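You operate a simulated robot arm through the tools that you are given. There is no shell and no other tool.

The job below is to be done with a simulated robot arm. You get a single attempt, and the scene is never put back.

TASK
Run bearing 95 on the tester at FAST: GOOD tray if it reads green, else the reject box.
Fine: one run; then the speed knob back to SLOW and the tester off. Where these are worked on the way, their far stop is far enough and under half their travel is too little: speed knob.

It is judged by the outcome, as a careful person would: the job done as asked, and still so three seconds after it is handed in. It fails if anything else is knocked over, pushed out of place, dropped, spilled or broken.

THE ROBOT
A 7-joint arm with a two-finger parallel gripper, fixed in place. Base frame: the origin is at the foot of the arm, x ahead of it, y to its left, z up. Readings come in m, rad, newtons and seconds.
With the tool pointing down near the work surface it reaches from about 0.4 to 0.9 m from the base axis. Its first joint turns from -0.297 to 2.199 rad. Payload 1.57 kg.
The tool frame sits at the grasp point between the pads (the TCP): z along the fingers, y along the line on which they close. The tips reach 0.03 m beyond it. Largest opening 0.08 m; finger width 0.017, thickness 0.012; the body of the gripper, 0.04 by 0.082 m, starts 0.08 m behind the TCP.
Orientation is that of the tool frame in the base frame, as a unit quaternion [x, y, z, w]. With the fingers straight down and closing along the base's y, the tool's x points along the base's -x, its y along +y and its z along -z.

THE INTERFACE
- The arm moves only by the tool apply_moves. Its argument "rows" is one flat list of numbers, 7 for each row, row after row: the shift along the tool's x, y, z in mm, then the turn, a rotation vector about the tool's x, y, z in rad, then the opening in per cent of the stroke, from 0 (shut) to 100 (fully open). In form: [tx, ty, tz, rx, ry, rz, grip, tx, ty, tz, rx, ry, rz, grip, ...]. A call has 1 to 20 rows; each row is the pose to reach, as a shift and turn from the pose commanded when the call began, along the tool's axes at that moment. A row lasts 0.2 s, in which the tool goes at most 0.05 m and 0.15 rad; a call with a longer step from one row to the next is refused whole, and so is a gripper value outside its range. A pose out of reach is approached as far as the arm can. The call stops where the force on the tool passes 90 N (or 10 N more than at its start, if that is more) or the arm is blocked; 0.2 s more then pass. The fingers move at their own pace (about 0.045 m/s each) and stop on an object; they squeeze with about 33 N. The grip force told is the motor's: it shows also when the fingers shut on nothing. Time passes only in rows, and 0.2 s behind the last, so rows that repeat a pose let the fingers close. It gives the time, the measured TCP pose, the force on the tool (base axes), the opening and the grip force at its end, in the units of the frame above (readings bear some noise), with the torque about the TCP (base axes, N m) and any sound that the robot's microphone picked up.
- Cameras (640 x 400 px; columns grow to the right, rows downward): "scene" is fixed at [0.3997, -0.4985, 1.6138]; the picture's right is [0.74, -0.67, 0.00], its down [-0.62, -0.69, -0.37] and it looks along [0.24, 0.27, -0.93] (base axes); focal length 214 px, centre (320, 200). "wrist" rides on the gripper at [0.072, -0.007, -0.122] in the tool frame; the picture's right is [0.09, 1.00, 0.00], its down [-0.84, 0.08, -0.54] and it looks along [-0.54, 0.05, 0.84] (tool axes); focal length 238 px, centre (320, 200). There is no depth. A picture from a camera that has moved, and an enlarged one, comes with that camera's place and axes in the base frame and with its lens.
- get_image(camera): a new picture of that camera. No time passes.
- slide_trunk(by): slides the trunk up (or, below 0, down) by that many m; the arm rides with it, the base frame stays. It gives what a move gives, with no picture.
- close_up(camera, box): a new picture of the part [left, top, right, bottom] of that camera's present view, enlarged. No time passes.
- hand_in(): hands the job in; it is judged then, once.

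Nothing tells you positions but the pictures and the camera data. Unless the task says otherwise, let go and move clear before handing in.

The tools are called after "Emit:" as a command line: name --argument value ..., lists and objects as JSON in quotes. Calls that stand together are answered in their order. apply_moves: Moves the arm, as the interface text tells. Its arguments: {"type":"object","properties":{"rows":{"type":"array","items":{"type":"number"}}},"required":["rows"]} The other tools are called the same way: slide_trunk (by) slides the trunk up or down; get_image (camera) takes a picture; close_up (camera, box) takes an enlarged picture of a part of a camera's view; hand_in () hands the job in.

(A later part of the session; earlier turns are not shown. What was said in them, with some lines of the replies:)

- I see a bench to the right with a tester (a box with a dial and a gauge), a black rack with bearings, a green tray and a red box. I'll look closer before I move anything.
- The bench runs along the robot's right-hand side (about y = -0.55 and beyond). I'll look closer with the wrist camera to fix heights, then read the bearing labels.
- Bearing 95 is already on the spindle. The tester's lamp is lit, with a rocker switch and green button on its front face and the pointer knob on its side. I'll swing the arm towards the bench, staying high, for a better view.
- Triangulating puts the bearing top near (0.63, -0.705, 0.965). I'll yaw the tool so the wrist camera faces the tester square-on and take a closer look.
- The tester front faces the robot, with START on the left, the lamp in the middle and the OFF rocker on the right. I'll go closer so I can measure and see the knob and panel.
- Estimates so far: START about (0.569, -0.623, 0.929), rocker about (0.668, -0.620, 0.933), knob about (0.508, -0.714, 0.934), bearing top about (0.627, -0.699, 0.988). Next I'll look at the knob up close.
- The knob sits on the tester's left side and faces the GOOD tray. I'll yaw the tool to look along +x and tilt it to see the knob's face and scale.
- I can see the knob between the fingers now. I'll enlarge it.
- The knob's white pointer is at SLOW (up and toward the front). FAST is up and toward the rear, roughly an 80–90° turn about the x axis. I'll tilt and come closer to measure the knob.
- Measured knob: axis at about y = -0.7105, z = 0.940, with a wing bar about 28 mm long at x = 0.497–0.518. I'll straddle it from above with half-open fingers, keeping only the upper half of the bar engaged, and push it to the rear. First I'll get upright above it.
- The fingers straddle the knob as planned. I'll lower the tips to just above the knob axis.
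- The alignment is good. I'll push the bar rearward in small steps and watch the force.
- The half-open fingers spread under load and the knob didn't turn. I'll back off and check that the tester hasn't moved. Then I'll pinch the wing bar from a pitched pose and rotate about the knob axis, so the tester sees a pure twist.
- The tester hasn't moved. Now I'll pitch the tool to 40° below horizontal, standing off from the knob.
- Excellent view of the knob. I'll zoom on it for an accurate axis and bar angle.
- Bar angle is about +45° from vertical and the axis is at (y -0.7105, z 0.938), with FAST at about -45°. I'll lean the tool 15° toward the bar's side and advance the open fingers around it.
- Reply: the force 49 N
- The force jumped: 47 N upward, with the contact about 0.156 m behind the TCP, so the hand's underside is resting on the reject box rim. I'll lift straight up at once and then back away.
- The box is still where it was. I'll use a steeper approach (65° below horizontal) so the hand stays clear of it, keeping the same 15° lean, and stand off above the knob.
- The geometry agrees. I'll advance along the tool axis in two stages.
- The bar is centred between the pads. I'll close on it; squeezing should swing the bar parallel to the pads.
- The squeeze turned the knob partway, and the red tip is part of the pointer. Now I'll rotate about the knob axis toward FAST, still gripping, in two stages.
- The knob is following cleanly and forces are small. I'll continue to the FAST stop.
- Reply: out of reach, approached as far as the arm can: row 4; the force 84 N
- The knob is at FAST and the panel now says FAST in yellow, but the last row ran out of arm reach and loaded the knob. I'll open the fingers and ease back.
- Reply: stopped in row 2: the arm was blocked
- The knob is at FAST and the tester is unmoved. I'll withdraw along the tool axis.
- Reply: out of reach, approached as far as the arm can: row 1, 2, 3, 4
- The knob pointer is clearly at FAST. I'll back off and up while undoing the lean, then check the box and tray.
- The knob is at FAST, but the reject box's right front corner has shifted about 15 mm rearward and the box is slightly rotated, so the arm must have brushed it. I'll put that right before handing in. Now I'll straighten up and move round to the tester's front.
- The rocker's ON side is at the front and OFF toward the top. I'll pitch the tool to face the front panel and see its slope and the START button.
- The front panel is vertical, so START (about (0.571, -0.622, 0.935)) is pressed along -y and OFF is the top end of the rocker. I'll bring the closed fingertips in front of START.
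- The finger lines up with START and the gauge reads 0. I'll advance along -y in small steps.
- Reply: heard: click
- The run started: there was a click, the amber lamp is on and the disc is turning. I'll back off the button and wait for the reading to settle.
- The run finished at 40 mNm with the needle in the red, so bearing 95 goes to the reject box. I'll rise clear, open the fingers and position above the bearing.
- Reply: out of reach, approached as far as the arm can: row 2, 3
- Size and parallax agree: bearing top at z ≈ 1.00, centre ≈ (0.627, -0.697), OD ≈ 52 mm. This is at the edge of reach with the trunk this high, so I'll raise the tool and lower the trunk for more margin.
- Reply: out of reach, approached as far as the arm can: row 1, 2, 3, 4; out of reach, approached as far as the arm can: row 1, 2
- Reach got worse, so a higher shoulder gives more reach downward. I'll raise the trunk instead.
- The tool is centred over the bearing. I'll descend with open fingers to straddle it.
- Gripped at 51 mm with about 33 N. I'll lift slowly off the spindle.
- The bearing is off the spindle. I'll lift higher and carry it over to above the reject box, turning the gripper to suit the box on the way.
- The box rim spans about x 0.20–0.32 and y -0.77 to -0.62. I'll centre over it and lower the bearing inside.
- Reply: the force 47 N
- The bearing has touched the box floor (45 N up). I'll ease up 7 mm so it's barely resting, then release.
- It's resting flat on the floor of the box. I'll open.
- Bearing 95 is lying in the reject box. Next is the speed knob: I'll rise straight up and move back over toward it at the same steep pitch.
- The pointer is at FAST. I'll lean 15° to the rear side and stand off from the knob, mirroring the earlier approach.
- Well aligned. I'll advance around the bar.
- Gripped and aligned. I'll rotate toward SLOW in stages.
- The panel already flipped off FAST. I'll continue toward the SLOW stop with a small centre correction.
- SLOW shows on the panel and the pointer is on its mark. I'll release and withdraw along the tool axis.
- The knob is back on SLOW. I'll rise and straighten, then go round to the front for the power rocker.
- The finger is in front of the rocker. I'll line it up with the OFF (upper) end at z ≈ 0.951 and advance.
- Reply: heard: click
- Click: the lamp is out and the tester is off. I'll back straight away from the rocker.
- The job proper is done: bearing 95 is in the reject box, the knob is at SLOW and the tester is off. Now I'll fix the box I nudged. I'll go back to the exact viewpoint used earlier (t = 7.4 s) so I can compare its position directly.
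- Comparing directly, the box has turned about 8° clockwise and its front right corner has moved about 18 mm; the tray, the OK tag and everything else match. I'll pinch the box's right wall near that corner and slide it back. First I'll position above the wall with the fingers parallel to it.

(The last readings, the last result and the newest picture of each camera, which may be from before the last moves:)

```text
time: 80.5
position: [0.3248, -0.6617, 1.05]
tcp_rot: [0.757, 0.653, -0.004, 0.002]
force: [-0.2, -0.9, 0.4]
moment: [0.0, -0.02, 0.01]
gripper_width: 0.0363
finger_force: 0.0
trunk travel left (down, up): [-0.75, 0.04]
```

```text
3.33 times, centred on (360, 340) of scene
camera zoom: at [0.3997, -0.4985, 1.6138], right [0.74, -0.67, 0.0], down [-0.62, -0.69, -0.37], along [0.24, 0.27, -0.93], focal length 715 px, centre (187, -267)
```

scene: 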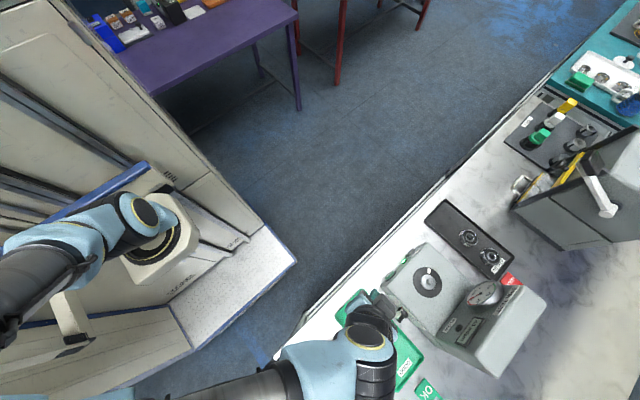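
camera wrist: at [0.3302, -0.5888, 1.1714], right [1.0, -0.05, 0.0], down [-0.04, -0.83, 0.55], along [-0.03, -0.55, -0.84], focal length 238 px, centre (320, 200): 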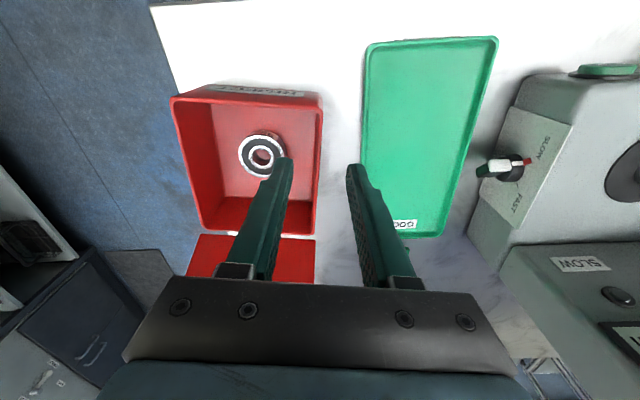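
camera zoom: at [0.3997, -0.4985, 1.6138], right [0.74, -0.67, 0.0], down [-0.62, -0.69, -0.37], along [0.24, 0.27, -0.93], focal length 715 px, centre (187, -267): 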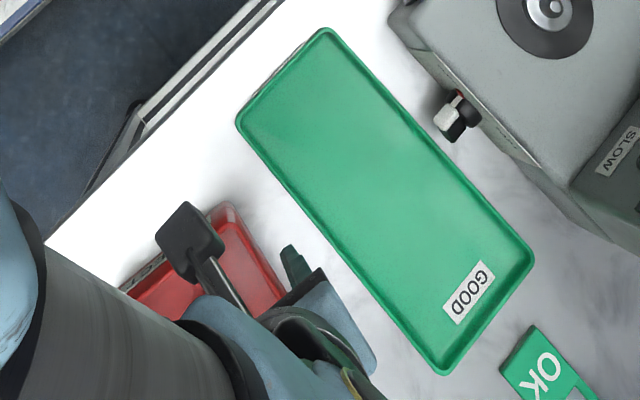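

The fingers straddle the right wall, clear of the bearing. I'll descend to take the rim.

Emit:
apply_moves --rows '[0, 0, 30, 0, 0, 0, 45, 0, 0, 60, 0, 0, 0, 45, 0, 0, 78, 0, 0, 0, 45, 0, 0, 88, 0, 0, 0, 45]'

Emit:
get_image --camera "wrist"

Emit:
close_up --camera "wrist" --box '[240, 110, 400, 230]'

```text
time: 81.5
position: [0.3247, -0.663, 0.9626]
tcp_rot: [0.756, 0.654, -0.003, 0.001]
force: [0.8, 0.4, 0.3]
moment: [0.01, -0.02, 0.0]
gripper_width: 0.0361
finger_force: 0.1
trunk travel left (down, up): [-0.75, 0.04]
```

```text
taken
camera wrist: at [0.3301, -0.5894, 1.0841], right [1.0, -0.05, 0.0], down [-0.04, -0.83, 0.55], along [-0.03, -0.55, -0.84], focal length 238 px, centre (320, 200)
```

wrist: 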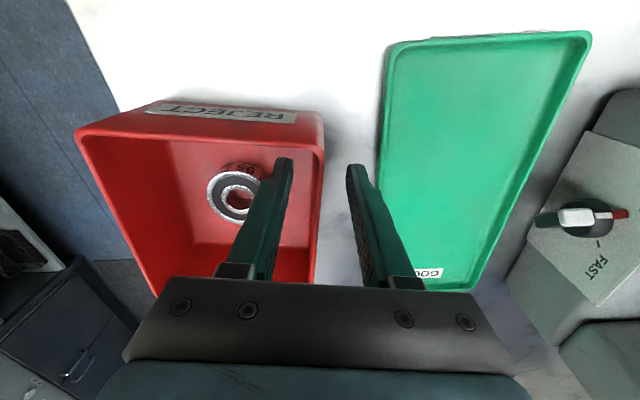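

```text
3.33 times, centred on (320, 170) of wrist
camera zoom: at [0.3301, -0.5894, 1.0841], right [1.0, -0.05, 0.0], down [-0.04, -0.83, 0.55], along [-0.03, -0.55, -0.84], focal length 794 px, centre (320, 300)
```

zoom: 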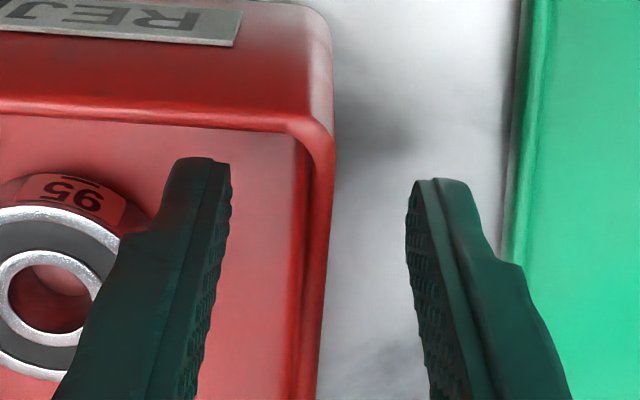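

Emit:
apply_moves --rows '[0, 0, 0, 0, 0, 0, 25, 0, 0, 0, 0, 0, 0, 5, 0, 0, 0, 0, 0, 0, 0, 0, 0, 0, 0, 0, 0, 0]'

Emit:
close_up --camera "wrist" --box '[240, 110, 400, 230]'

```text
time: 82.5
position: [0.3254, -0.6615, 0.9634]
tcp_rot: [0.756, 0.655, -0.004, 0.002]
force: [0.5, -1.4, -0.4]
moment: [0.03, -0.29, 0.37]
gripper_width: 0.0038
finger_force: 24.8
trunk travel left (down, up): [-0.75, 0.04]
```

```text
3.33 times, centred on (320, 170) of wrist
camera zoom: at [0.3302, -0.5896, 1.0842], right [1.0, -0.05, 0.0], down [-0.04, -0.83, 0.55], along [-0.03, -0.55, -0.84], focal length 794 px, centre (320, 300)
```

zoom: 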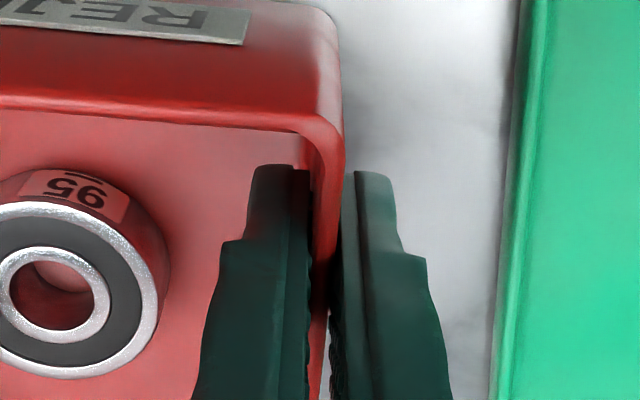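

I have the wall gripped. I'll slide and turn the box back gently: +18 mm in y and 8° anticlockwise.

Emit:
apply_moves --rows '[3.5, -0.5, 0, 0, 0, -0.028, 0, 7, -1, 0, 0, 0, -0.057, 0, 10.5, -1.5, 0, 0, 0, -0.086, 0, 14, -2, 0, 0, 0, -0.115, 0, 17.5, -2.5, 0, 0, 0, -0.143, 0, 17.5, -2.5, 0, 0, 0, -0.143, 0]'

Emit:
get_image --camera "wrist"

Emit:
close_up --camera "scene" --box '[270, 280, 450, 400]'

```text
time: 83.9
position: [0.3237, -0.644, 0.9634]
tcp_rot: [0.708, 0.707, -0.004, 0.002]
force: [-2.9, -1.5, -0.2]
moment: [-0.53, -0.57, -0.22]
gripper_width: 0.0036
finger_force: 24.6
trunk travel left (down, up): [-0.75, 0.04]
```

```text
taken
camera wrist: at [0.319, -0.5722, 1.0843], right [1.0, 0.09, 0.0], down [0.08, -0.83, 0.55], along [0.05, -0.55, -0.84], focal length 238 px, centre (320, 200)
```

wrist: 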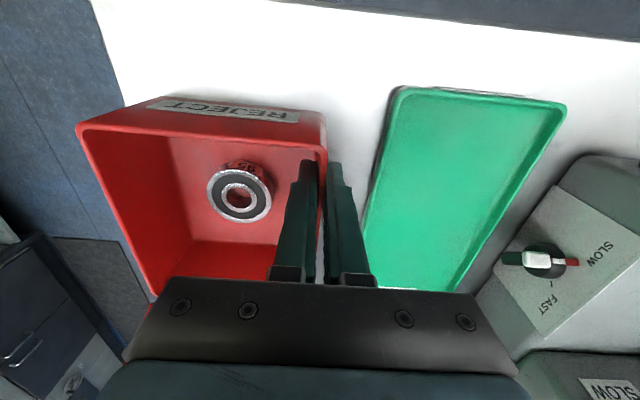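

```text
3.33 times, centred on (360, 340) of scene
camera zoom: at [0.3997, -0.4985, 1.6138], right [0.74, -0.67, 0.0], down [-0.62, -0.69, -0.37], along [0.24, 0.27, -0.93], focal length 715 px, centre (187, -267)
```

zoom: 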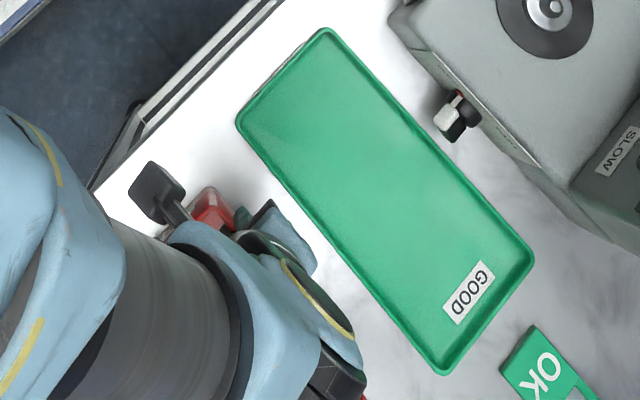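

The corner is now back at its original pixel spot. I'll release, rise, and check from the reference view.

Emit:
apply_moves --rows '[0, 0, 0, 0, 0, 0, 20, 0, 0, 0, 0, 0, 0, 40, 0, 0, 0, 0, 0, 0, 40, 0, 0, -20, 0, 0, 0, 40, 0, 0, -60, 0, 0, 0, 40, 0, 0, -100, 0, 0, 0, 40, 0, 0, -139, 0, 0, 0, 40]'

Emit:
apply_moves --rows '[-5, 1, 0, 0, 0, -0.143, 60, -10, 3, 0, 0, 0, -0.286, 80, -15, 4, 0, 0, 0, -0.429, 100, -20, 6, 0, 0, 0, -0.571, 100, -25, 7, 0, 0, 0, -0.714, 100, -30, 9, 0, 0, 0, -0.857, 100, -35, 10, 0, 0, 0, -1.0, 100, -40, 12, 0, 0, 0, -1.143, 100, -45, 13, 0, 0, 0, -1.286, 100, -50, 14, 0, 0, 0, -1.428, 100, -56, 15.5, 0, 0, 0, -1.571, 100]'

Emit:
close_up --camera "wrist" --box '[100, 0, 460, 230]'

```text
time: 85.5
position: [0.3262, -0.6429, 1.1033]
tcp_rot: [0.708, 0.707, -0.005, 0.001]
force: [1.1, -0.5, 0.3]
moment: [0.02, -0.02, 0.01]
gripper_width: 0.0321
finger_force: 0.1
trunk travel left (down, up): [-0.75, 0.04]
```

```text
time: 87.9
position: [0.3416, -0.6993, 1.1023]
tcp_rot: [-0.001, 1.0, -0.005, -0.001]
force: [0.3, -0.1, 0.0]
moment: [-0.03, 0.01, -0.01]
gripper_width: 0.08
finger_force: 0.1
trunk travel left (down, up): [-0.75, 0.04]
```

```text
1.74 times, centred on (280, 115) of wrist
camera zoom: at [0.2701, -0.7054, 1.2246], right [-0.09, 1.0, -0.01], down [0.84, 0.08, 0.54], along [0.54, 0.04, -0.84], focal length 414 px, centre (390, 348)
```

zoom: 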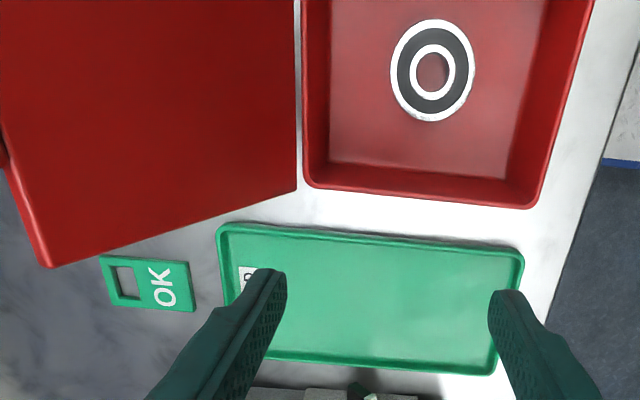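

The box and lid now match the original view within a few millimetres, with bearing 95 inside. I'll move the arm clear and take a last look.

Emit:
apply_moves --rows '[0, 0, -40, 0, 0, 0, 100, 0, 0, -80, 0, 0, 0, 100, -10, 40, -100, 0, 0, 0, 100, -30, 80, -110, 0, 0, 0, 100, -50, 120, -110, 0, 0, 0, 100, -70, 160, -110, 0, 0, 0, 100, -90, 200, -110, 0, 0, 0, 100, -110, 240, -110, 0, 0, 0, 100, -130, 280, -110, 0, 0, 0, 100]'

Emit:
get_image --camera "scene"

Emit:
close_up --camera "scene" --box '[270, 280, 450, 400]'

Emit:
close_up --camera "scene" --box '[380, 190, 560, 390]'

```text
time: 89.9
position: [0.4694, -0.4185, 1.2085]
tcp_rot: [0.0, 1.0, -0.005, -0.002]
force: [-0.9, 0.0, -0.9]
moment: [0.02, 0.01, -0.02]
gripper_width: 0.0801
finger_force: 0.1
trunk travel left (down, up): [-0.75, 0.04]
```

```text
taken
```

scene: 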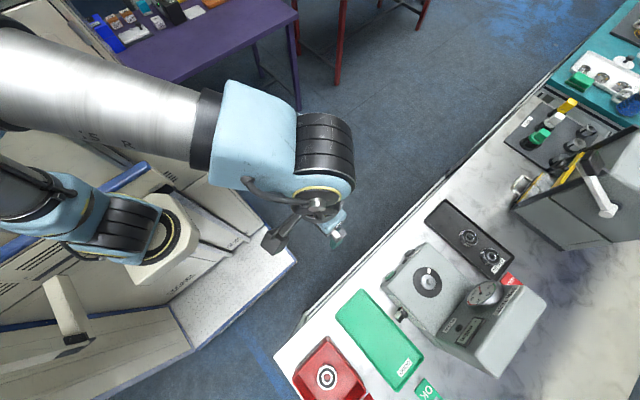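

```text
3.33 times, centred on (360, 340) of scene
camera zoom: at [0.3997, -0.4985, 1.6138], right [0.74, -0.67, 0.0], down [-0.62, -0.69, -0.37], along [0.24, 0.27, -0.93], focal length 715 px, centre (187, -267)
```

zoom: 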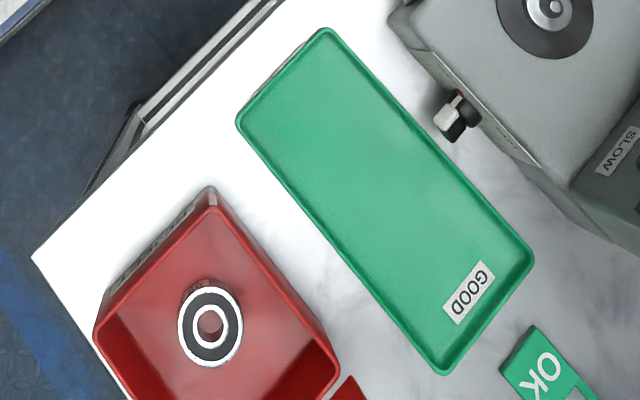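

```text
2.00 times, centred on (470, 290) of scene
camera zoom: at [0.3997, -0.4985, 1.6138], right [0.74, -0.67, 0.0], down [-0.62, -0.69, -0.37], along [0.24, 0.27, -0.93], focal length 429 px, centre (20, 20)
```

zoom: 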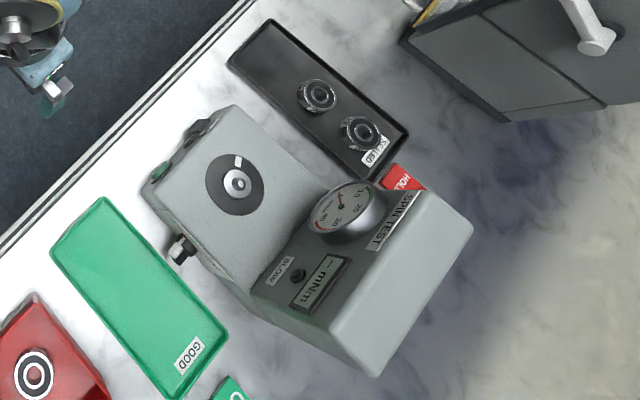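

Everything checks out. Bearing 95 (40 mNm, in the red) is in the reject box, the knob is at SLOW and the tester is off. The box is back within about 3 mm of where it started and the arm is clear, so I'm handing in.

Emit:
hand_in

```text
The job is handed in.
```

Bearing 95 failed: one run at FAST read 40 mNm, at the top of the red band, so it is in the reject box. The speed knob is back at SLOW, the tester is off and the arm is clear of the bench.

**Reject box nudged:** while I was turning the knob, the arm bumped the reject box, turning it about 8° and shifting it about 1 cm. I slid it back by gripping its wall, and from the pictures it now sits within about 3 mm of where it started. Earlier, the hand also pressed on its rim at about 47 N without moving it.

**Knob overload:** at the FAST stop the arm ran out of reach and loaded the knob with about 80 N for a moment. The tester did not move, and the knob turned back to SLOW normally afterwards.

The tester, trays, tags and the other two bearings look unmoved in the final pictures.
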